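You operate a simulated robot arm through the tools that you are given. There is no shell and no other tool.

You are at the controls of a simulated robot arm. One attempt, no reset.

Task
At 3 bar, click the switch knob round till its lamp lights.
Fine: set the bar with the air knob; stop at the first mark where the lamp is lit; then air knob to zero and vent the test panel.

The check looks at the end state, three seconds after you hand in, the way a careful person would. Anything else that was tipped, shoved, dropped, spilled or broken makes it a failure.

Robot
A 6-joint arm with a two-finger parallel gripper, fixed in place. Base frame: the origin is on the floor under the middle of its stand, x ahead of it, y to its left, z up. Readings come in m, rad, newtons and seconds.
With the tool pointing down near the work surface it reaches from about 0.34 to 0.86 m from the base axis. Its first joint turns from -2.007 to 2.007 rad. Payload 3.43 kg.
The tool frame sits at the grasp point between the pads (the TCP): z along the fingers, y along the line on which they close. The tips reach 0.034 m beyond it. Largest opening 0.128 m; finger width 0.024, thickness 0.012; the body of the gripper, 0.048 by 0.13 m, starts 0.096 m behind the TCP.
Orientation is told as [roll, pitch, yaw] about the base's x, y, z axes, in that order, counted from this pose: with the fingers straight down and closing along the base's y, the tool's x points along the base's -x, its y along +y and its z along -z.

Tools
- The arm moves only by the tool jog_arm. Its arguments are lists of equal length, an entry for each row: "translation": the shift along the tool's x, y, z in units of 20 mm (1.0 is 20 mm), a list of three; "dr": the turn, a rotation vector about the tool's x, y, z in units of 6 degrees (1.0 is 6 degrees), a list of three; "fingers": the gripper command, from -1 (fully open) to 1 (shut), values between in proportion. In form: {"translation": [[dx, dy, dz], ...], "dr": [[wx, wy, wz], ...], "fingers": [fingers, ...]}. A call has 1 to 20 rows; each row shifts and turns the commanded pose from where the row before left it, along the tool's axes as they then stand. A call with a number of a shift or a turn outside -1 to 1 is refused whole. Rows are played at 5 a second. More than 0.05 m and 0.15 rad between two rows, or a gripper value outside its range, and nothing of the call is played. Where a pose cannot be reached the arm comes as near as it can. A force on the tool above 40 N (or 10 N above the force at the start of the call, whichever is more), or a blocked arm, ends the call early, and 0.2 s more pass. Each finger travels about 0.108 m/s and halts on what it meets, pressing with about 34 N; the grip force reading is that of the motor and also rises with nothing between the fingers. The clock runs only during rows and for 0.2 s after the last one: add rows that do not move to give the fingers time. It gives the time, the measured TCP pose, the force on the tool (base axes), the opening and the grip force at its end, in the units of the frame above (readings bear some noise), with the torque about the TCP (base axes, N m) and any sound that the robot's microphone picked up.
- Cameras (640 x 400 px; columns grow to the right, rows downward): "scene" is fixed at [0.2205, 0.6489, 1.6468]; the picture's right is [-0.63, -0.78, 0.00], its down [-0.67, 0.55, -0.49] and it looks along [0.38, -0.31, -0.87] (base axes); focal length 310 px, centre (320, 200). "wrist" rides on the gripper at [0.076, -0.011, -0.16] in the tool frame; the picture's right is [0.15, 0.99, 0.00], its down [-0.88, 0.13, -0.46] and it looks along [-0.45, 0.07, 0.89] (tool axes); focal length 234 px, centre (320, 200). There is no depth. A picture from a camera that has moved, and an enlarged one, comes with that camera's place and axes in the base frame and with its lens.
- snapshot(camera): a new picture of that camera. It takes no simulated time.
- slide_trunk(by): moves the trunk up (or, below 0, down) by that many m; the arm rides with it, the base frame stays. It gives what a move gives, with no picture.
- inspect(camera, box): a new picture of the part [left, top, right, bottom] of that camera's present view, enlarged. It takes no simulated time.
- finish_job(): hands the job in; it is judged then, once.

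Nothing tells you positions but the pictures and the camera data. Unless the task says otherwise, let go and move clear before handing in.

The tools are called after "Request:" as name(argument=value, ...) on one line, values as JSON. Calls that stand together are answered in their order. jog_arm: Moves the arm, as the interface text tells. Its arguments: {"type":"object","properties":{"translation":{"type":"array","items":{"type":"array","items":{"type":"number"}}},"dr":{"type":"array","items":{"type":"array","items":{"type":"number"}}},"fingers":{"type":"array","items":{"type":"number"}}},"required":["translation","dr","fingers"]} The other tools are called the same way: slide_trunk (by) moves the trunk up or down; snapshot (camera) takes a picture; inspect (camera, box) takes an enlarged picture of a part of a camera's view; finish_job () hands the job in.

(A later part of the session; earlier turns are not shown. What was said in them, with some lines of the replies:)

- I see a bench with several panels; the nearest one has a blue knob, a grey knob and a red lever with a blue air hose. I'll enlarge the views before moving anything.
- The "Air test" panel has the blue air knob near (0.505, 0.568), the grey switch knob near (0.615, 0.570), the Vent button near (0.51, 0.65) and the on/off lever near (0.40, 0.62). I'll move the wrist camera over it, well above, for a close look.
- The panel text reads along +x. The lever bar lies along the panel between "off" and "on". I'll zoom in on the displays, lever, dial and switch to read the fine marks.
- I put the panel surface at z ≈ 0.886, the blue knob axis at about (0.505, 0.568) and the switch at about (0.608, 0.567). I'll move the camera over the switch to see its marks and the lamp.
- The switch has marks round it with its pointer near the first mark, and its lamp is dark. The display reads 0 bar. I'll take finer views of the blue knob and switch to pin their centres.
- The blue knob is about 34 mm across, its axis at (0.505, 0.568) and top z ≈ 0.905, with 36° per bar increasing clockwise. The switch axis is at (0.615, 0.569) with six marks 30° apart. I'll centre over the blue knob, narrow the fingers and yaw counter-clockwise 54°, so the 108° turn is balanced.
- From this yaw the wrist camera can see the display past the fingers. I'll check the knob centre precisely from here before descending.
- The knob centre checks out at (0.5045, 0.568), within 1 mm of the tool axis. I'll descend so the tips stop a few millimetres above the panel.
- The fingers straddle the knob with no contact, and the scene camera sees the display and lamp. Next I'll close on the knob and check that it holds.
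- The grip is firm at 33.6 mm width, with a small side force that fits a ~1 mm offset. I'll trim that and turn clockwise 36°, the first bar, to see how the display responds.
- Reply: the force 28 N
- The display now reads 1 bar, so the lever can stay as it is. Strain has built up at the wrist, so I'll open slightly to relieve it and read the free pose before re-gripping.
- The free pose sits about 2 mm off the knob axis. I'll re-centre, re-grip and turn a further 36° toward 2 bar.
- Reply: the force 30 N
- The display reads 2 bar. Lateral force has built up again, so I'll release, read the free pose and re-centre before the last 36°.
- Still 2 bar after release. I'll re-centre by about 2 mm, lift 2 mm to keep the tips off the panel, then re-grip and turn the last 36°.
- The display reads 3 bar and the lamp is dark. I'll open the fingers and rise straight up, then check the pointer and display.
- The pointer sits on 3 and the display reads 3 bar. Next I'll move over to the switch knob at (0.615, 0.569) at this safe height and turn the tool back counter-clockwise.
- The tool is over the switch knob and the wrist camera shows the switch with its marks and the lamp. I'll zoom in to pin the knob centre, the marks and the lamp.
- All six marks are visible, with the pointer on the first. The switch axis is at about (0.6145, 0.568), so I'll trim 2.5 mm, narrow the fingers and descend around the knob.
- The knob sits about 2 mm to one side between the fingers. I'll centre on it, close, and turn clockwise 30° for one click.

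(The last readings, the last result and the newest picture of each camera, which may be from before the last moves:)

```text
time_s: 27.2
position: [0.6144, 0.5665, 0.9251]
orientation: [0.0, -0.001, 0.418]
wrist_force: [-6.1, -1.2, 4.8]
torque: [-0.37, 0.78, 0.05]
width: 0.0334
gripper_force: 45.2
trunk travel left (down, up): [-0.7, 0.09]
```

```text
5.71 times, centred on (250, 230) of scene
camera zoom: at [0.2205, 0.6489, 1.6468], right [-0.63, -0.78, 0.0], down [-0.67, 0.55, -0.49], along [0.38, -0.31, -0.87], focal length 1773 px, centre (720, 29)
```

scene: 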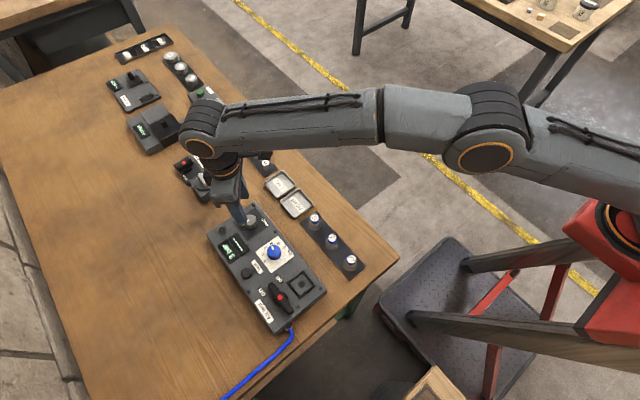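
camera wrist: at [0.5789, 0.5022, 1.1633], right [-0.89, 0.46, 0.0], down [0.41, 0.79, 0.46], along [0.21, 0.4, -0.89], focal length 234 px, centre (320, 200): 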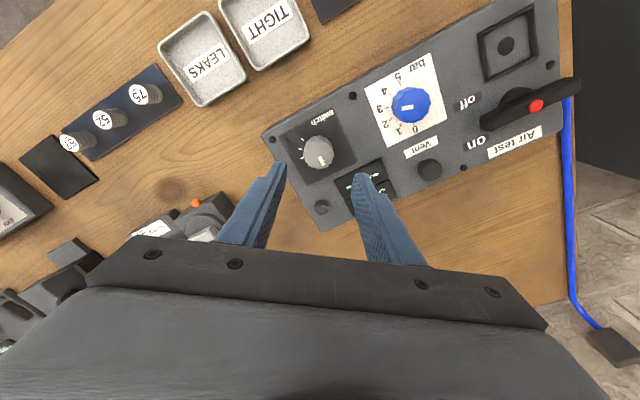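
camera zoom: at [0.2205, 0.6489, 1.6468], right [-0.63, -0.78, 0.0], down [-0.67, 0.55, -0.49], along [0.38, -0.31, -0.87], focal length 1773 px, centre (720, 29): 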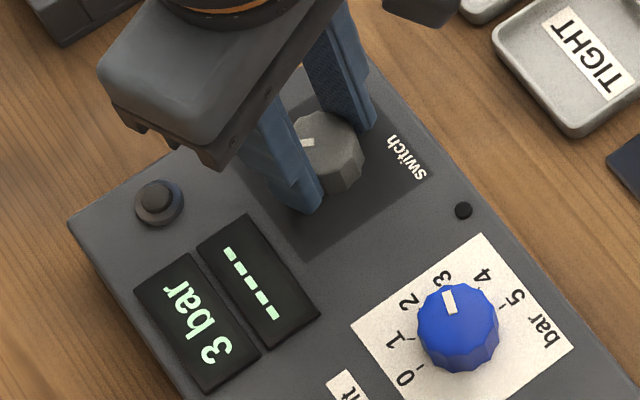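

No sound was reported and the lamp is dark. I'll release, let the knob settle and check which mark the pointer is on.

Request:
jog_arm(translation=[[0, 0, 0], [0, 0, 0], [0, 0, 0]], dr=[[0, 0, 0], [0, 0, 0], [0, 0, 0]], fingers=[0.25, 0.25, 0.25])

Request:
inspect(camera="wrist", box=[270, 130, 370, 220])

Request:
inspect(camera="scene", box=[200, 195, 300, 265])

```text
time_s: 28.0
position: [0.6161, 0.5667, 0.9234]
orientation: [0.002, 0.0, 0.417]
wrist_force: [0.3, -0.2, -0.5]
torque: [0.0, 0.03, 0.02]
width: 0.048
gripper_force: 0.0
trunk travel left (down, up): [-0.7, 0.09]
```

```text
4.44 times, centred on (320, 175) of wrist
camera zoom: at [0.5498, 0.526, 1.0825], right [-0.54, 0.84, 0.0], down [0.75, 0.48, 0.46], along [0.39, 0.24, -0.89], focal length 1041 px, centre (320, 311)
```

zoom: 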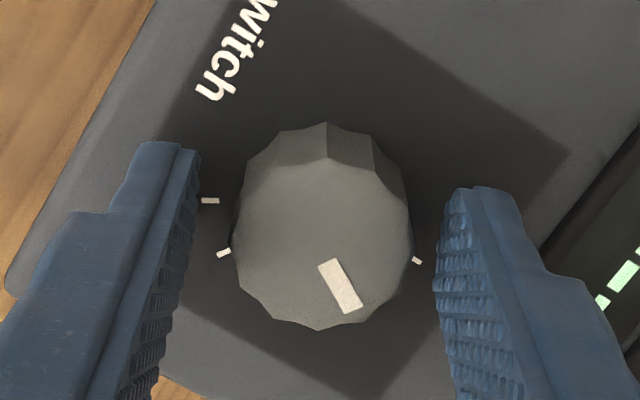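

```text
5.71 times, centred on (250, 230) of scene
camera zoom: at [0.2205, 0.6489, 1.6468], right [-0.63, -0.78, 0.0], down [-0.67, 0.55, -0.49], along [0.38, -0.31, -0.87], focal length 1773 px, centre (720, 29)
```

zoom: 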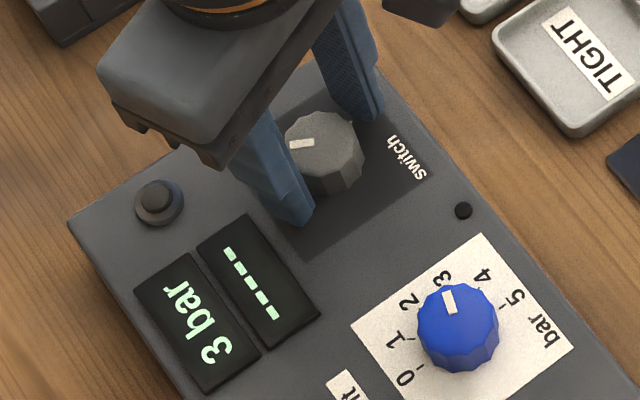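

The pointer is on the second mark and the lamp is still dark. Next click: re-centre slightly, grip and turn another 30°.

Request:
jog_arm(translation=[[0.05, 0.05, 0], [0, 0, 0], [0, 0, 0], [0, 0, 0], [0, 0, 0], [0, 0, 0], [0, 0, 0], [0, 0, 0], [0, 0, 0], [0, 0, 0]], dr=[[0, 0, 0], [0, 0, 0], [0, 0, 0], [0, 0, 0], [0, 0, 1], [0, 0, 1], [0, 0, 1], [0, 0, 1], [0, 0, 1], [0, 0, 0]], fingers=[0.25, 0.25, 0.55, 0.55, 0.55, 0.55, 0.55, 0.55, 0.55, 0.55])

Request:
inspect(camera="wrist", box=[250, 130, 430, 250])

Request:
inspect(camera="scene", box=[200, 195, 300, 265])

```text
time_s: 30.2
position: [0.6142, 0.5676, 0.9244]
orientation: [0.001, 0.001, -0.108]
wrist_force: [2.9, 7.1, -9.6]
torque: [0.43, -1.1, -0.01]
width: 0.0335
gripper_force: 45.1
trunk travel left (down, up): [-0.7, 0.09]
```

```text
3.33 times, centred on (340, 190) of wrist
camera zoom: at [0.5365, 0.5648, 1.0823], right [-0.04, 1.0, 0.0], down [0.89, 0.04, 0.46], along [0.46, 0.02, -0.89], focal length 781 px, centre (253, 233)
```

zoom: 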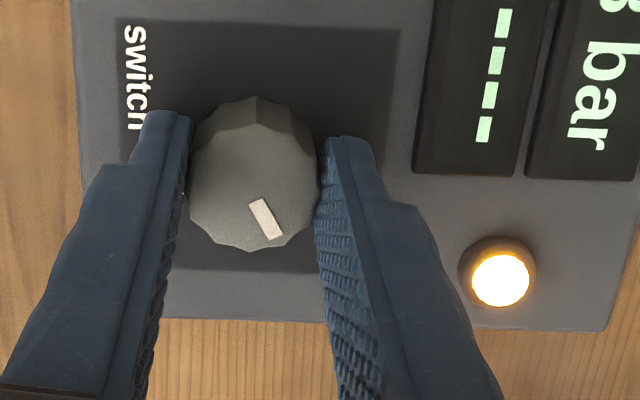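

```text
5.71 times, centred on (250, 230) of scene
camera zoom: at [0.2205, 0.6489, 1.6468], right [-0.63, -0.78, 0.0], down [-0.67, 0.55, -0.49], along [0.38, -0.31, -0.87], focal length 1773 px, centre (720, 29)
```

zoom: 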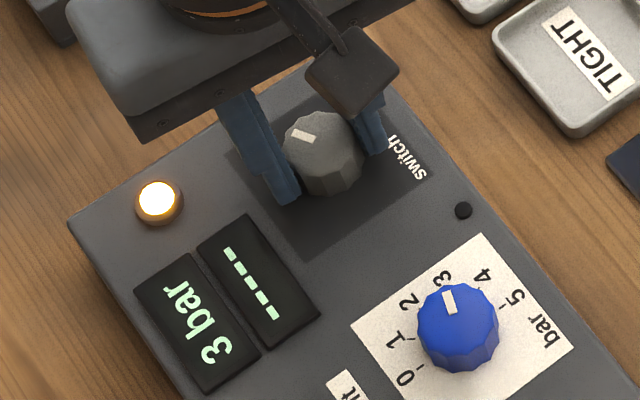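

The lamp has lit at the third mark with 3 bar showing, and it was dark at the second. I'll release, rise straight up and confirm the pointer rests on the mark.

Request:
jog_arm(translation=[[0, 0, 0], [0, 0, 0], [0, 0, -0.8], [0, 0, -1], [0, 0, -1], [0, 0, -1], [0, 0, 0]], dr=[[0, 0, 0], [0, 0, 0], [0, 0, 0], [0, 0, 0], [0, 0, 0], [0, 0, 0], [0, 0, 0]], fingers=[0.25, 0.25, 0.25, 0.25, 0.25, 0.25, 0.25])

Request:
snapshot(camera="wrist")

Request:
inspect(camera="wrist", box=[260, 100, 420, 210])

Request:
inspect(camera="scene", box=[200, 195, 300, 265])

```text
time_s: 31.8
position: [0.6148, 0.5655, 0.9986]
orientation: [0.0, 0.0, -0.106]
wrist_force: [-0.2, 0.1, 0.2]
torque: [0.04, 0.02, 0.03]
width: 0.048
gripper_force: 0.0
trunk travel left (down, up): [-0.7, 0.09]
```

```text
taken
camera wrist: at [0.5372, 0.5625, 1.158], right [-0.04, 1.0, 0.0], down [0.89, 0.04, 0.46], along [0.46, 0.02, -0.89], focal length 234 px, centre (320, 200)
```

wrist: 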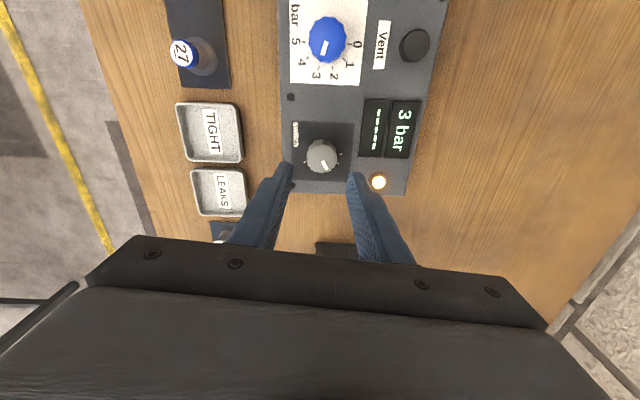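

```text
3.64 times, centred on (340, 155) of wrist
camera zoom: at [0.5372, 0.5625, 1.158], right [-0.04, 1.0, 0.0], down [0.89, 0.04, 0.46], along [0.46, 0.02, -0.89], focal length 852 px, centre (247, 364)
```

zoom: 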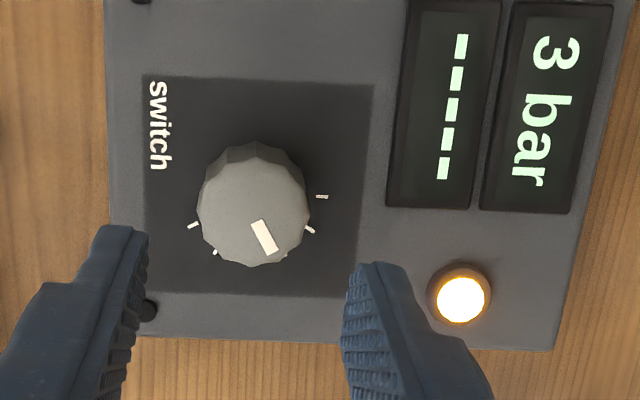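

```text
5.71 times, centred on (250, 230) of scene
camera zoom: at [0.2205, 0.6489, 1.6468], right [-0.63, -0.78, 0.0], down [-0.67, 0.55, -0.49], along [0.38, -0.31, -0.87], focal length 1773 px, centre (720, 29)
```

zoom: 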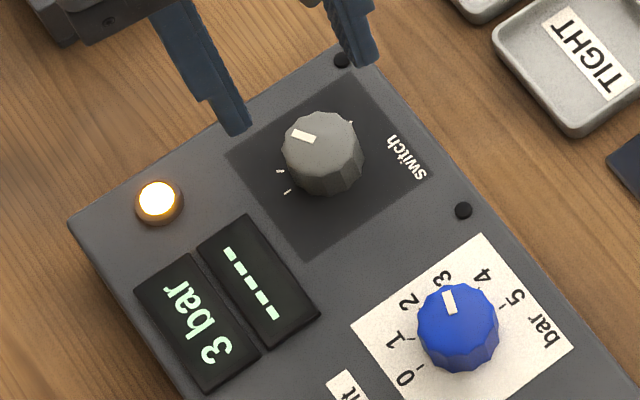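

The pointer rests on the third mark and the lamp stays lit. Next I'll go back over the blue air knob and yaw clockwise, ready to turn it back counter-clockwise to zero.

Request:
jog_arm(translation=[[0.915, -0.078, 0], [0.915, -0.078, 0], [0.915, -0.078, 0], [0.915, -0.078, 0], [0.915, -0.078, 0], [0.915, -0.078, 0], [0, 0, 0], [0, 0, 0], [0, 0, 0], [0, 0, 0], [0, 0, 0], [0, 0, 0], [0, 0, 0], [0, 0, 0], [0, 0, 0]], dr=[[0, 0, 0], [0, 0, 0], [0, 0, 0], [0, 0, 0], [0, 0, 0], [0, 0, 0], [0, 0, 1], [0, 0, 1], [0, 0, 1], [0, 0, 1], [0, 0, 1], [0, 0, 1], [0, 0, 1], [0, 0, 1], [0, 0, 0]], fingers=[0.25, 0.25, 0.25, 0.25, 0.25, 0.25, 0.1, 0.1, 0.1, 0.1, 0.1, 0.1, 0.1, 0.1, 0.1])

Request:
inspect(camera="wrist", box=[260, 120, 380, 210])

Request:
inspect(camera="scene", box=[200, 195, 300, 265])

```text
time_s: 35.0
position: [0.5044, 0.5683, 0.9994]
orientation: [0.001, 0.0, -0.944]
wrist_force: [0.8, 0.8, 0.2]
torque: [0.04, 0.0, 0.04]
width: 0.0577
gripper_force: 0.0
trunk travel left (down, up): [-0.7, 0.09]
```

```text
4.44 times, centred on (320, 165) of wrist
camera zoom: at [0.4502, 0.6235, 1.1586], right [0.72, 0.7, 0.0], down [0.62, -0.64, 0.46], along [0.32, -0.33, -0.89], focal length 1041 px, centre (320, 356)
```

zoom: 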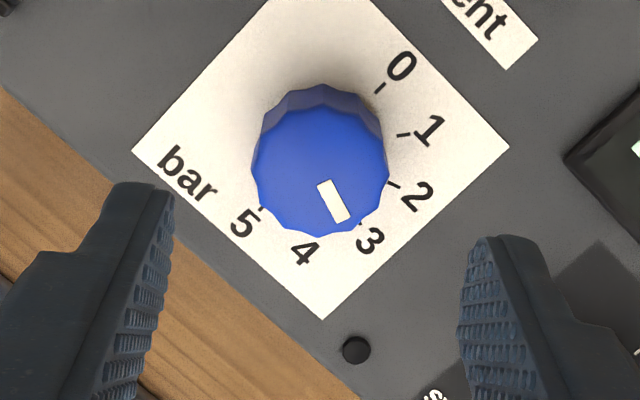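

```text
5.71 times, centred on (250, 230) of scene
camera zoom: at [0.2205, 0.6489, 1.6468], right [-0.63, -0.78, 0.0], down [-0.67, 0.55, -0.49], along [0.38, -0.31, -0.87], focal length 1773 px, centre (720, 29)
```

zoom: 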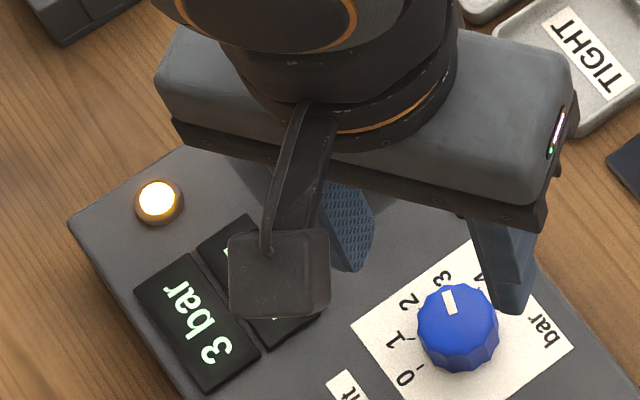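

The tool is centred over the air knob. I'll descend around it and check centring before gripping.

Request:
jog_arm(translation=[[0, 0, 0.8], [0, 0, 0.8], [0, 0, 0.8], [0, 0, 0.7], [0, 0, 0.65], [0, 0, 0]], dr=[[0, 0, 0], [0, 0, 0], [0, 0, 0], [0, 0, 0], [0, 0, 0], [0, 0, 0]], fingers=[0.1, 0.1, 0.1, 0.15, 0.2, 0.2])

Request:
inspect(camera="wrist", box=[270, 130, 370, 220])

```text
time_s: 36.4
position: [0.5032, 0.5693, 0.9248]
orientation: [0.0, -0.002, -0.943]
wrist_force: [-0.5, -0.3, 0.3]
torque: [0.02, 0.0, 0.02]
width: 0.0512
gripper_force: 0.2
trunk travel left (down, up): [-0.7, 0.09]
```

```text
4.44 times, centred on (320, 175) of wrist
camera zoom: at [0.4487, 0.6237, 1.0828], right [0.71, 0.7, 0.0], down [0.62, -0.64, 0.46], along [0.32, -0.33, -0.89], focal length 1041 px, centre (320, 311)
```

zoom: 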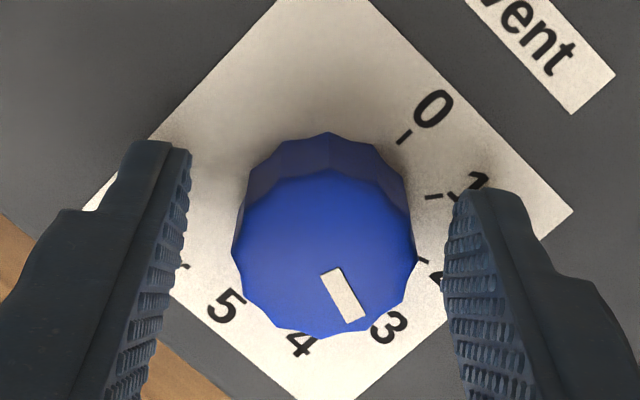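

The tool is off by about 1–2 mm. I'll correct that, grip, and turn counter-clockwise 36° toward 2 bar.

Request:
jog_arm(translation=[[-0.08, 0.05, 0], [0, 0, 0], [0, 0, 0], [0, 0, 0], [0, 0, 0], [0, 0, 0], [0, 0, 0], [0, 0, 0], [0, 0, 0], [0, 0, 0], [0, 0, 0]], dr=[[0, 0, 0], [0, 0, 0], [0, 0, 0], [0, 0, 0], [0, 0, -1], [0, 0, -1], [0, 0, -1], [0, 0, -1], [0, 0, -1], [0, 0, -1], [0, 0, 0]], fingers=[0.2, 0.2, 0.55, 0.55, 0.55, 0.55, 0.55, 0.55, 0.55, 0.55, 0.55])

Request:
jog_arm(translation=[[0, 0, 0], [0, 0, 0], [0, 0, 0]], dr=[[0, 0, 0], [0, 0, 0], [0, 0, 0]], fingers=[0.25, 0.25, 0.25])

Request:
inspect(camera="wrist", box=[270, 130, 370, 220])

Request:
inspect(camera="scene", box=[200, 200, 320, 280])

```text
time_s: 38.8
position: [0.5035, 0.5678, 0.9243]
orientation: [-0.001, 0.001, -0.315]
wrist_force: [-9.6, -10.6, 0.6]
torque: [-0.44, -0.07, 0.0]
width: 0.0332
gripper_force: 45.1
trunk travel left (down, up): [-0.7, 0.09]
```

```text
time_s: 39.6
position: [0.5051, 0.5694, 0.9249]
orientation: [0.0, 0.0, -0.313]
wrist_force: [-0.5, -0.7, 0.0]
torque: [-0.01, 0.0, 0.01]
width: 0.048
gripper_force: 0.1
trunk travel left (down, up): [-0.7, 0.09]
```

```text
4.44 times, centred on (320, 175) of wrist
camera zoom: at [0.4294, 0.5816, 1.0834], right [0.17, 0.99, 0.0], down [0.88, -0.15, 0.46], along [0.45, -0.08, -0.89], focal length 1041 px, centre (320, 311)
```

zoom: 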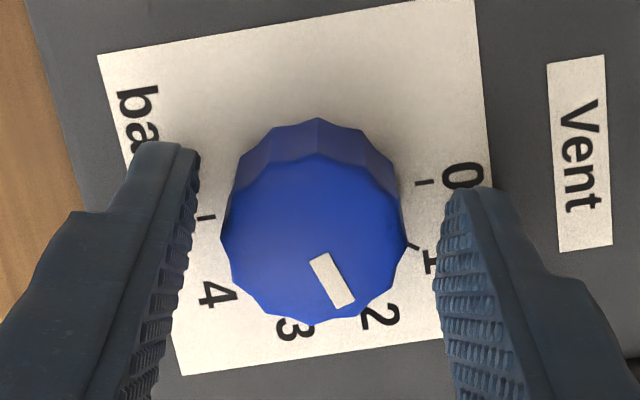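

```text
5.00 times, centred on (260, 240) of scene
camera zoom: at [0.2205, 0.6489, 1.6468], right [-0.63, -0.78, 0.0], down [-0.67, 0.55, -0.49], along [0.38, -0.31, -0.87], focal length 1551 px, centre (620, 0)
```

zoom: 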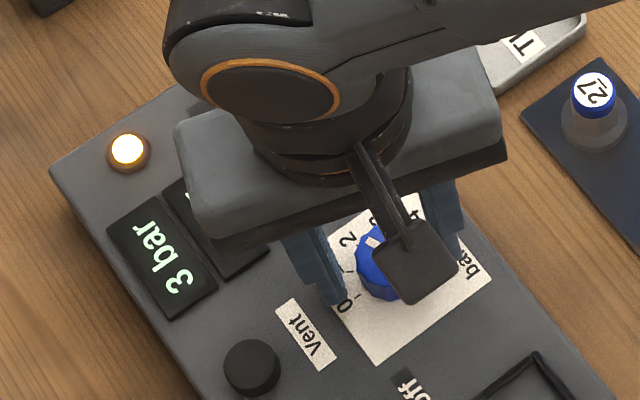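

The knob points at 2 while the display holds 3 bar, since the trapped air needs venting. I'll re-centre and turn another 36° to 1.

Request:
jog_arm(translation=[[0, -0.06, 0], [0, 0, 0], [0, 0, 0], [0, 0, 0], [0, 0, 0], [0, 0, 0], [0, 0, 0], [0, 0, 0], [0, 0, 0], [0, 0, 0], [0, 0, 0]], dr=[[0, 0, 0], [0, 0, 0], [0, 0, 0], [0, 0, 0], [0, 0, -1], [0, 0, -1], [0, 0, -1], [0, 0, -1], [0, 0, -1], [0, 0, -1], [0, 0, 0]], fingers=[0.25, 0.25, 0.55, 0.55, 0.55, 0.55, 0.55, 0.55, 0.55, 0.55, 0.55])

Request:
jog_arm(translation=[[0, 0, 0], [0, 0, 0], [0, 0, 0]], dr=[[0, 0, 0], [0, 0, 0], [0, 0, 0]], fingers=[0.25, 0.25, 0.25])

Request:
inspect(camera="wrist", box=[270, 130, 370, 220])

Request:
inspect(camera="scene", box=[200, 200, 320, 280])

```text
time_s: 42.0
position: [0.5054, 0.5675, 0.925]
orientation: [0.001, -0.001, 0.315]
wrist_force: [6.2, 13.3, -11.7]
torque: [0.82, -0.9, -0.02]
width: 0.0334
gripper_force: 44.5
trunk travel left (down, up): [-0.7, 0.09]
```

```text
time_s: 42.8
position: [0.5054, 0.5657, 0.925]
orientation: [-0.002, -0.001, 0.315]
wrist_force: [0.0, 0.3, -0.6]
torque: [0.06, -0.01, -0.04]
width: 0.048
gripper_force: 0.1
trunk travel left (down, up): [-0.7, 0.09]
```

```text
4.44 times, centred on (320, 175) of wrist
camera zoom: at [0.4363, 0.5326, 1.0844], right [-0.44, 0.9, 0.0], down [0.8, 0.4, 0.46], along [0.41, 0.2, -0.89], focal length 1041 px, centre (320, 311)
```

zoom: 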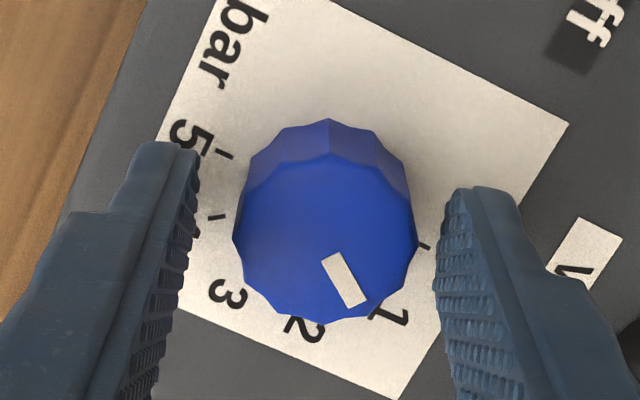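

```text
5.00 times, centred on (260, 240) of scene
camera zoom: at [0.2205, 0.6489, 1.6468], right [-0.63, -0.78, 0.0], down [-0.67, 0.55, -0.49], along [0.38, -0.31, -0.87], focal length 1551 px, centre (620, 0)
```

zoom: 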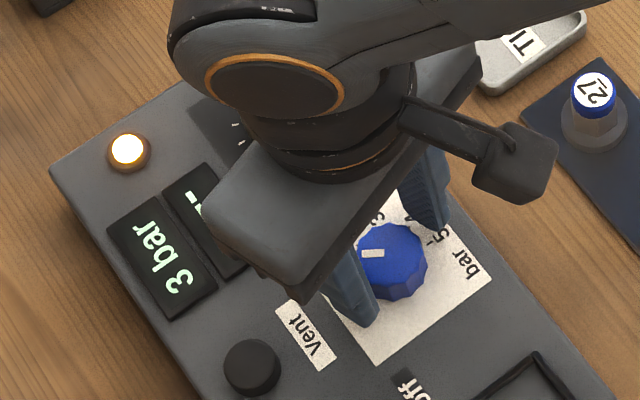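

The knob now points at 1. I'll re-centre and turn the final 36° to zero.

Request:
jog_arm(translation=[[0, 0.09, 0], [0, 0, 0], [0, 0, 0], [0, 0, 0], [0, 0, 0], [0, 0, 0], [0, 0, 0], [0, 0, 0], [0, 0, 0], [0, 0, 0], [0, 0, 0]], dr=[[0, 0, 0], [0, 0, 0], [0, 0, 0], [0, 0, 0], [0, 0, -1], [0, 0, -1], [0, 0, -1], [0, 0, -1], [0, 0, -1], [0, 0, -1], [0, 0, 0]], fingers=[0.25, 0.25, 0.55, 0.55, 0.55, 0.55, 0.55, 0.55, 0.55, 0.55, 0.55])

Request:
jog_arm(translation=[[0, 0, 0], [0, 0, 0], [0, 0, 0]], dr=[[0, 0, 0], [0, 0, 0], [0, 0, 0]], fingers=[0.2, 0.2, 0.2])

Request:
inspect(camera="wrist", box=[270, 130, 370, 220])

Request:
inspect(camera="scene", box=[200, 200, 320, 280])

```text
time_s: 45.2
position: [0.5051, 0.5673, 0.9252]
orientation: [0.002, 0.0, 0.942]
wrist_force: [16.9, -11.8, -5.4]
torque: [0.07, -0.92, -0.02]
width: 0.0334
gripper_force: 45.4
trunk travel left (down, up): [-0.7, 0.09]
```

```text
time_s: 46.0
position: [0.5049, 0.5692, 0.9245]
orientation: [0.001, 0.0, 0.943]
wrist_force: [-0.5, -0.5, -0.5]
torque: [0.02, 0.01, 0.0]
width: 0.0513
gripper_force: 0.0
trunk travel left (down, up): [-0.7, 0.09]
```

```text
4.44 times, centred on (320, 175) of wrist
camera zoom: at [0.4677, 0.5005, 1.084], right [-0.89, 0.46, 0.0], down [0.41, 0.79, 0.46], along [0.21, 0.4, -0.89], focal length 1041 px, centre (320, 311)
```

zoom: 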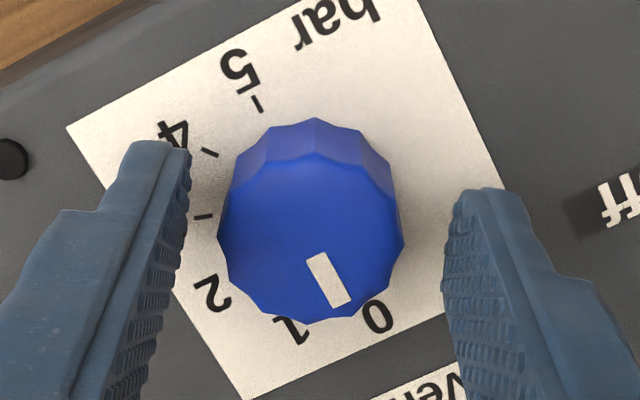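

```text
5.00 times, centred on (260, 240) of scene
camera zoom: at [0.2205, 0.6489, 1.6468], right [-0.63, -0.78, 0.0], down [-0.67, 0.55, -0.49], along [0.38, -0.31, -0.87], focal length 1551 px, centre (620, 0)
```

zoom: 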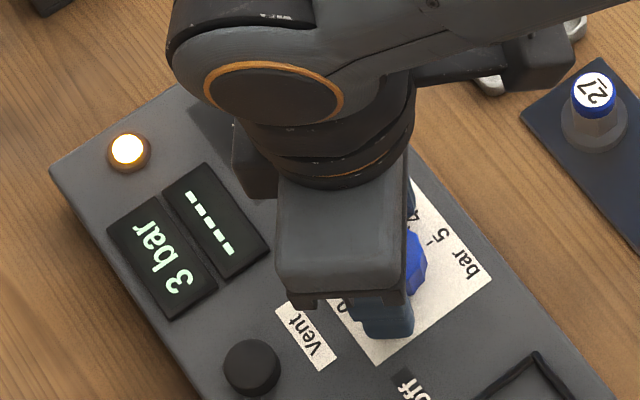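

The air knob points at 0 and the display still reads 3 bar. I'll rise clear, confirm the pointer from above and locate the Vent button.

Request:
jog_arm(translation=[[0, 0, -0.8], [0, 0, -1], [0, 0, -1], [0, 0, -1], [0, 0, -1], [0, 0, 0]], dr=[[0, 0, 0], [0, 0, 0], [0, 0, 0], [0, 0, 0], [0, 0, 0], [0, 0, 0]], fingers=[0.1, 0.1, 0.1, 0.1, 0.1, 0.1])

Request:
snapshot(camera="wrist")

Request:
inspect(camera="wrist", box=[280, 120, 380, 220])

Request:
inspect(camera="scene", box=[200, 200, 320, 280])

```text
time_s: 47.4
position: [0.5043, 0.5702, 1.0211]
orientation: [0.0, 0.001, 0.942]
wrist_force: [0.7, -0.9, 0.5]
torque: [-0.01, 0.01, 0.06]
width: 0.0574
gripper_force: 0.0
trunk travel left (down, up): [-0.7, 0.09]
```

```text
taken
camera wrist: at [0.4687, 0.5021, 1.1797], right [-0.89, 0.46, 0.0], down [0.41, 0.79, 0.46], along [0.21, 0.4, -0.89], focal length 234 px, centre (320, 200)
```

wrist: 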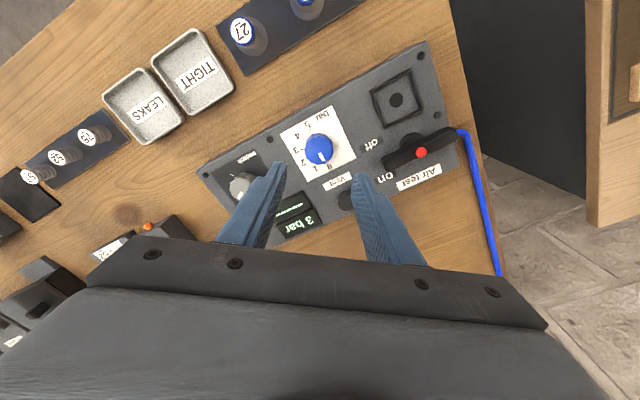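

```text
4.00 times, centred on (330, 170) of wrist
camera zoom: at [0.4687, 0.5021, 1.1797], right [-0.89, 0.46, 0.0], down [0.41, 0.79, 0.46], along [0.21, 0.4, -0.89], focal length 937 px, centre (280, 320)
```

zoom: 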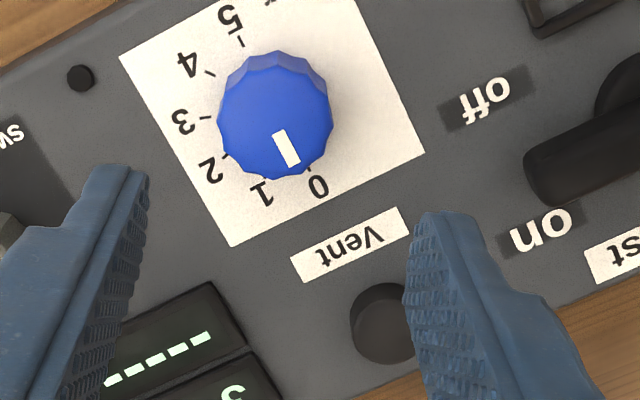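

```text
5.00 times, centred on (260, 240) of scene
camera zoom: at [0.2205, 0.6489, 1.6468], right [-0.63, -0.78, 0.0], down [-0.67, 0.55, -0.49], along [0.38, -0.31, -0.87], focal length 1551 px, centre (620, 0)
```

zoom: 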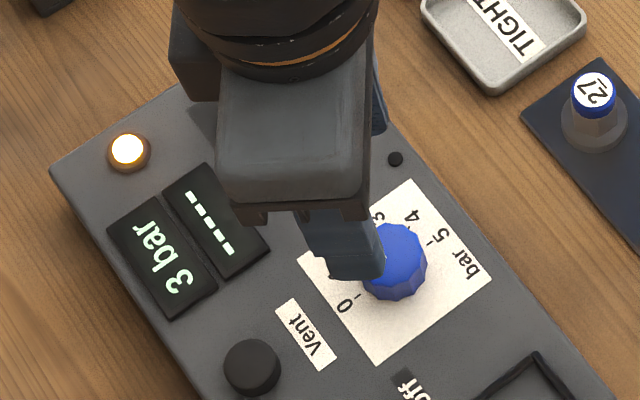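

The air knob is confirmed at 0. The Vent button is a push cap at about (0.505, 0.6525), top z ≈ 0.89. I'll shut the fingers and move above it at the same height.

Request:
jog_arm(translation=[[-0.835, 0.601, 0], [-0.835, 0.601, 0], [-0.835, 0.601, 0], [-0.835, 0.601, 0], [0, 0, 0], [0, 0, 0]], dr=[[0, 0, 0], [0, 0, 0], [0, 0, 0], [0, 0, 0], [0, 0, 0], [0, 0, 0]], fingers=[0.4, 0.7, 1, 1, 1, 1])

Request:
snapshot(camera="wrist")

Request:
inspect(camera="scene", box=[200, 200, 320, 300])

```text
time_s: 48.8
position: [0.5048, 0.6517, 1.0211]
orientation: [-0.001, 0.0, 0.943]
wrist_force: [0.3, -0.6, 0.3]
torque: [0.01, 0.02, 0.05]
width: 0.0001
gripper_force: 33.0
trunk travel left (down, up): [-0.7, 0.09]
```

```text
taken
camera wrist: at [0.4695, 0.5845, 1.1796], right [-0.89, 0.46, 0.0], down [0.41, 0.79, 0.46], along [0.21, 0.4, -0.89], focal length 234 px, centre (320, 200)
```

wrist: 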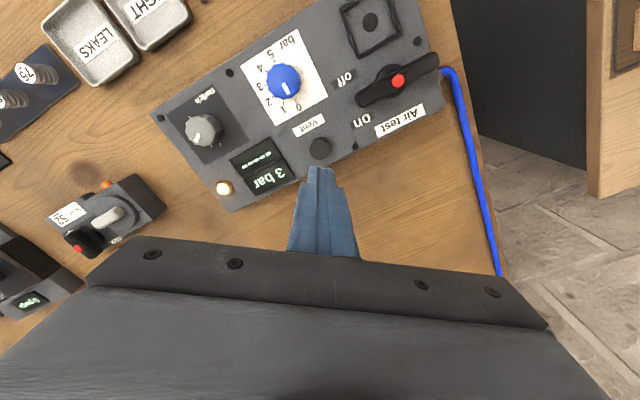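

```text
4.00 times, centred on (260, 250) of scene
camera zoom: at [0.2205, 0.6489, 1.6468], right [-0.63, -0.78, 0.0], down [-0.67, 0.55, -0.49], along [0.38, -0.31, -0.87], focal length 1241 px, centre (560, 0)
```

zoom: 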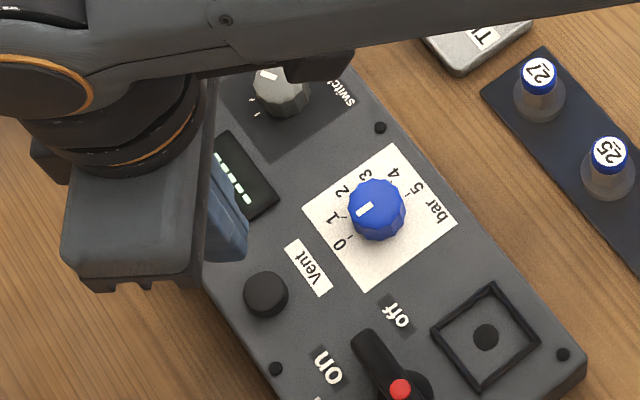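

The wrist camera sees the display (3 bar), the lit lamp and the Vent button in line below the fingertips. I'll descend to just above the cap.

Request:
jog_arm(translation=[[0, 0, 0.9], [0, 0, 0.9], [0, 0, 0.9], [0, 0, 0.8], [0, 0, 0.6], [0, 0, 0]], dr=[[0, 0, 0], [0, 0, 0], [0, 0, 0], [0, 0, 0], [0, 0, 0], [0, 0, 0]], fingers=[1, 1, 1, 1, 1, 1])

Request:
inspect(camera="wrist", box=[200, 110, 380, 220])

Request:
inspect(camera="scene", box=[210, 230, 310, 300])

```text
time_s: 50.2
position: [0.5059, 0.6525, 0.938]
orientation: [0.002, 0.001, 0.943]
wrist_force: [-0.6, 0.3, 0.2]
torque: [-0.01, -0.02, 0.04]
width: 0.0
gripper_force: 32.9
trunk travel left (down, up): [-0.7, 0.09]
```

```text
3.56 times, centred on (290, 165) of wrist
camera zoom: at [0.4689, 0.584, 1.0968], right [-0.89, 0.46, 0.0], down [0.41, 0.79, 0.46], along [0.21, 0.4, -0.89], focal length 833 px, centre (427, 324)
```

zoom: 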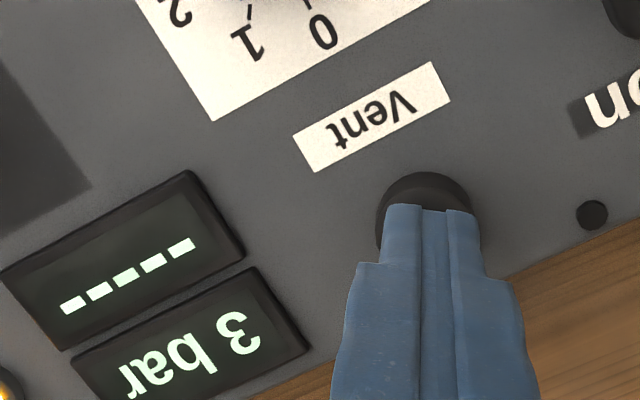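

```text
5.71 times, centred on (260, 265) of scene
camera zoom: at [0.2205, 0.6489, 1.6468], right [-0.63, -0.78, 0.0], down [-0.67, 0.55, -0.49], along [0.38, -0.31, -0.87], focal length 1773 px, centre (663, -171)
```

zoom: 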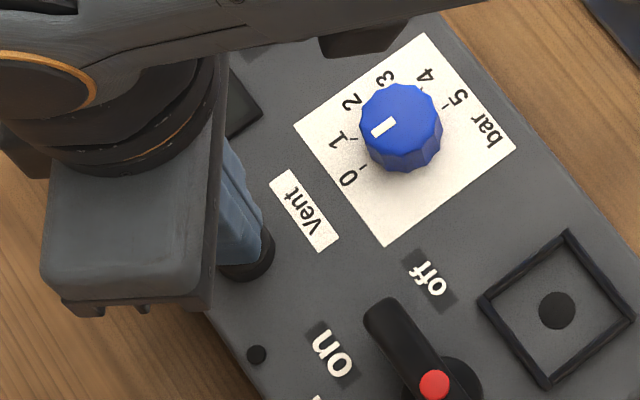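

The tips are right over the cap. I'll press down slowly in small steps and watch the force and display.

Request:
jog_arm(translation=[[0, 0, 0.1], [0, 0, 0.1], [0, 0, 0.1], [0, 0, 0.1], [0, 0, 0.1], [0, 0, 0]], dr=[[0, 0, 0], [0, 0, 0], [0, 0, 0], [0, 0, 0], [0, 0, 0], [0, 0, 0]], fingers=[1, 1, 1, 1, 1, 1])

Request:
inspect(camera="wrist", box=[200, 110, 380, 220])

```text
time_s: 51.6
position: [0.5053, 0.6514, 0.9295]
orientation: [-0.002, 0.0, 0.941]
wrist_force: [-1.5, -0.8, 2.4]
torque: [-0.06, 0.04, 0.01]
width: 0.0
gripper_force: 33.3
trunk travel left (down, up): [-0.7, 0.09]
heard: click
```

```text
3.56 times, centred on (290, 165) of wrist
camera zoom: at [0.4689, 0.5832, 1.0877], right [-0.89, 0.46, 0.0], down [0.41, 0.79, 0.46], along [0.21, 0.4, -0.89], focal length 833 px, centre (427, 324)
```

zoom: 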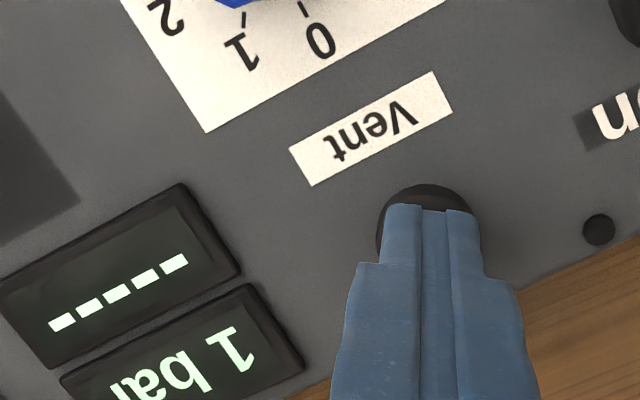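

I heard a click and the display is already falling, now at 1 bar. I'll hold the button at this depth until it reads 0.

Request:
jog_arm(translation=[[0, 0, 0], [0, 0, 0], [0, 0, 0], [0, 0, 0], [0, 0, 0], [0, 0, 0], [0, 0, 0], [0, 0, 0]], dr=[[0, 0, 0], [0, 0, 0], [0, 0, 0], [0, 0, 0], [0, 0, 0], [0, 0, 0], [0, 0, 0], [0, 0, 0]], fingers=[1, 1, 1, 1, 1, 1, 1, 1])

Request:
inspect(camera="wrist", box=[200, 110, 380, 220])

```text
time_s: 53.4
position: [0.5041, 0.651, 0.9285]
orientation: [0.0, 0.001, 0.945]
wrist_force: [-0.5, -0.2, 2.7]
torque: [-0.01, 0.01, -0.03]
width: 0.0001
gripper_force: 33.2
trunk travel left (down, up): [-0.7, 0.09]
```

```text
3.56 times, centred on (290, 165) of wrist
camera zoom: at [0.469, 0.5832, 1.0877], right [-0.89, 0.46, 0.0], down [0.41, 0.79, 0.46], along [0.21, 0.4, -0.89], focal length 833 px, centre (427, 324)
```

zoom: 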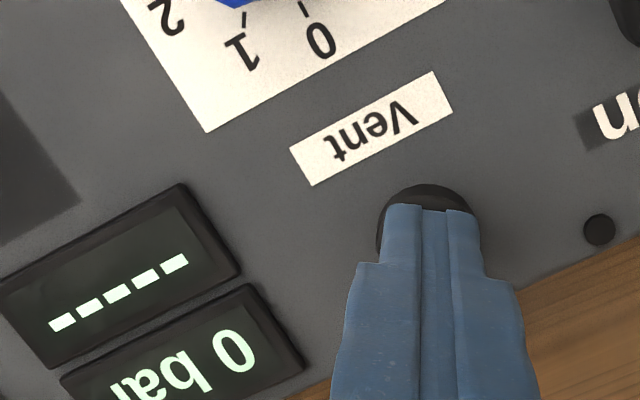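

The display reads 0 bar. I'll hold two more seconds so no residual pressure is left, then rise straight up off the button.

Request:
jog_arm(translation=[[0, 0, 0], [0, 0, 0], [0, 0, 0], [0, 0, 0], [0, 0, 0], [0, 0, 0], [0, 0, 0], [0, 0, 0], [0, 0, 0], [0, 0, 0], [0, 0, -0.5], [0, 0, -1], [0, 0, -1], [0, 0, -1], [0, 0, -1], [0, 0, -1], [0, 0, 0]], dr=[[0, 0, 0], [0, 0, 0], [0, 0, 0], [0, 0, 0], [0, 0, 0], [0, 0, 0], [0, 0, 0], [0, 0, 0], [0, 0, 0], [0, 0, 0], [0, 0, 0], [0, 0, 0], [0, 0, 0], [0, 0, 0], [0, 0, 0], [0, 0, 0], [0, 0, 0]], fingers=[1, 1, 1, 1, 1, 1, 1, 1, 1, 1, 1, 1, 1, 1, 1, 1, 1])

Request:
snapshot(camera="wrist")

Request:
inspect(camera="wrist", box=[160, 70, 340, 190])

```text
time_s: 57.0
position: [0.5039, 0.6505, 1.0378]
orientation: [-0.001, 0.001, 0.943]
wrist_force: [0.6, -0.6, -0.3]
torque: [-0.03, 0.03, -0.02]
width: 0.0001
gripper_force: 32.8
trunk travel left (down, up): [-0.7, 0.09]
```

```text
taken
camera wrist: at [0.4679, 0.5832, 1.1971], right [-0.89, 0.46, 0.0], down [0.41, 0.79, 0.46], along [0.21, 0.4, -0.89], focal length 234 px, centre (320, 200)
```

wrist: 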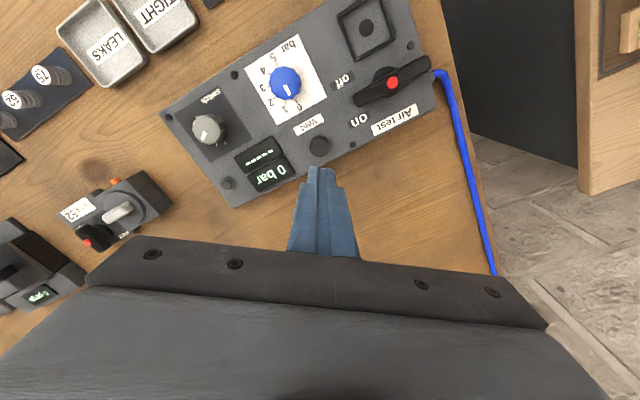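

```text
3.33 times, centred on (250, 130) of wrist
camera zoom: at [0.4679, 0.5832, 1.1971], right [-0.89, 0.46, 0.0], down [0.41, 0.79, 0.46], along [0.21, 0.4, -0.89], focal length 781 px, centre (553, 433)
```

zoom: 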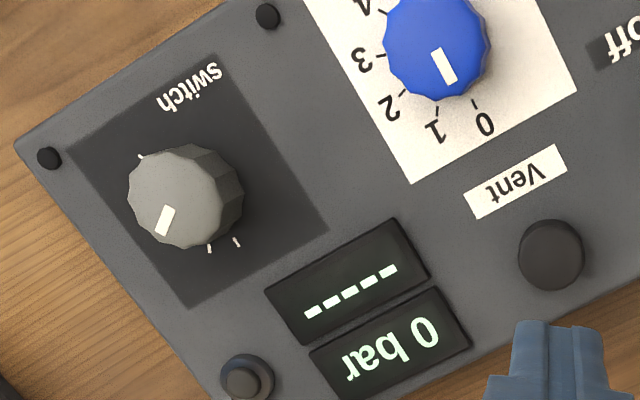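

The panel is vented at 0 bar, the air knob is on 0 and the switch stays on the third mark. The lamp went out with the pressure. I'll raise the arm clear and check the whole scene.

Request:
jog_arm(translation=[[0, 0, -1], [0, 0, -1], [0, 0, -1], [0, 0, -1], [0, 0, -1], [1, 0, -0.5], [1, 0, -0.5], [1, 0, 0], [1, 0, 0], [1, 0, 0], [1, 0, 0], [1, 0, 0], [1, 0, 0], [0, 0, 0]], dr=[[0, 0, 0], [0, 0, 0], [0, 0, 0], [0, 0, 0], [0, 0, 0], [0, 0, 0], [0, 0, 0], [0, 0, 0], [0, 0, 0], [0, 0, 0], [0, 0, 0], [0, 0, 0], [0, 0, 0], [0, 0, 0]], fingers=[0.5, 0, 0, 0, 0, 0, 0, 0, 0, 0, 0, 0, 0, 0])

Request:
snapshot(camera="scene")

Request:
inspect(camera="scene", box=[190, 190, 350, 340])

Request:
snapshot(camera="wrist")

```text
time_s: 60.0
position: [0.41, 0.5205, 1.1597]
orientation: [0.0, 0.0, 0.944]
wrist_force: [0.5, 0.4, -0.5]
torque: [0.02, 0.01, -0.03]
width: 0.0641
gripper_force: 0.0
trunk travel left (down, up): [-0.7, 0.09]
```

```text
taken
```

scene: 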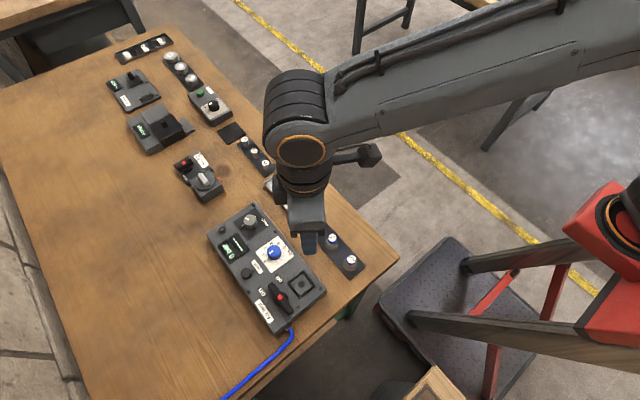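

```text
2.67 times, centred on (270, 265) of scene
camera zoom: at [0.2205, 0.6489, 1.6468], right [-0.63, -0.78, 0.0], down [-0.67, 0.55, -0.49], along [0.38, -0.31, -0.87], focal length 827 px, centre (453, 27)
```

zoom: 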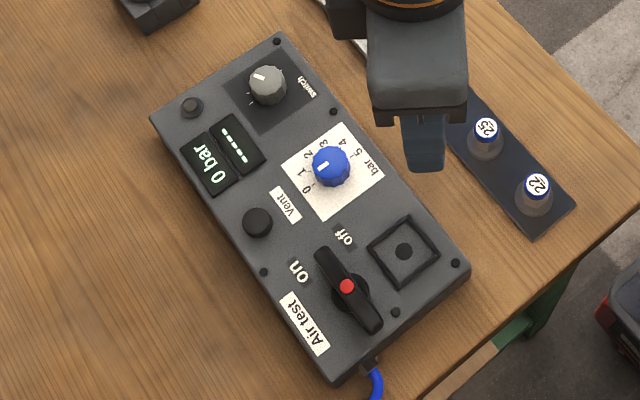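

```text
taken
camera wrist: at [0.3737, 0.4533, 1.318], right [-0.89, 0.46, 0.0], down [0.41, 0.79, 0.46], along [0.21, 0.4, -0.89], focal length 234 px, centre (320, 200)
```

wrist: 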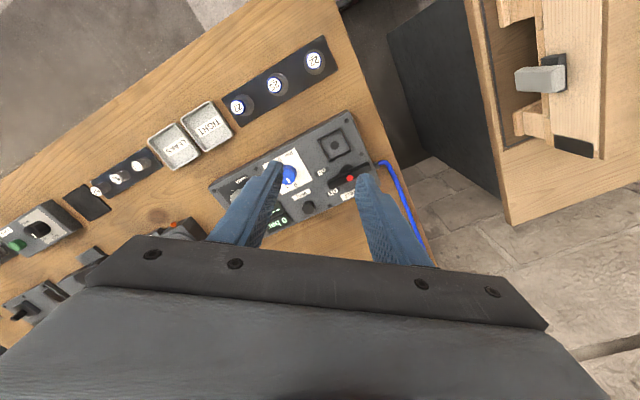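

The panel hasn't moved: it shows 0 bar, the air knob is on 0, the switch is on the third mark and the lever and everything else are untouched. The arm is clear, so I'm handing in.

Request:
finish_job()

```text
The job is handed in.
```

The job is handed in. The switch knob rests on its third mark, which was the first mark where the lamp lit at 3 bar; it was dark at the first two.

- **Pressure:** I set 3 bar with the air knob, and the display confirmed it before I touched the switch.
- **Shutdown:** The air knob is back at 0. I held Vent until the display read 0 bar, then about two seconds longer. The lamp is off now because the pressure is gone.
- **Surroundings:** In the last pictures the panel sits where it started, the on/off lever is as I found it, and nothing else looks disturbed. The arm is raised clear of the bench.
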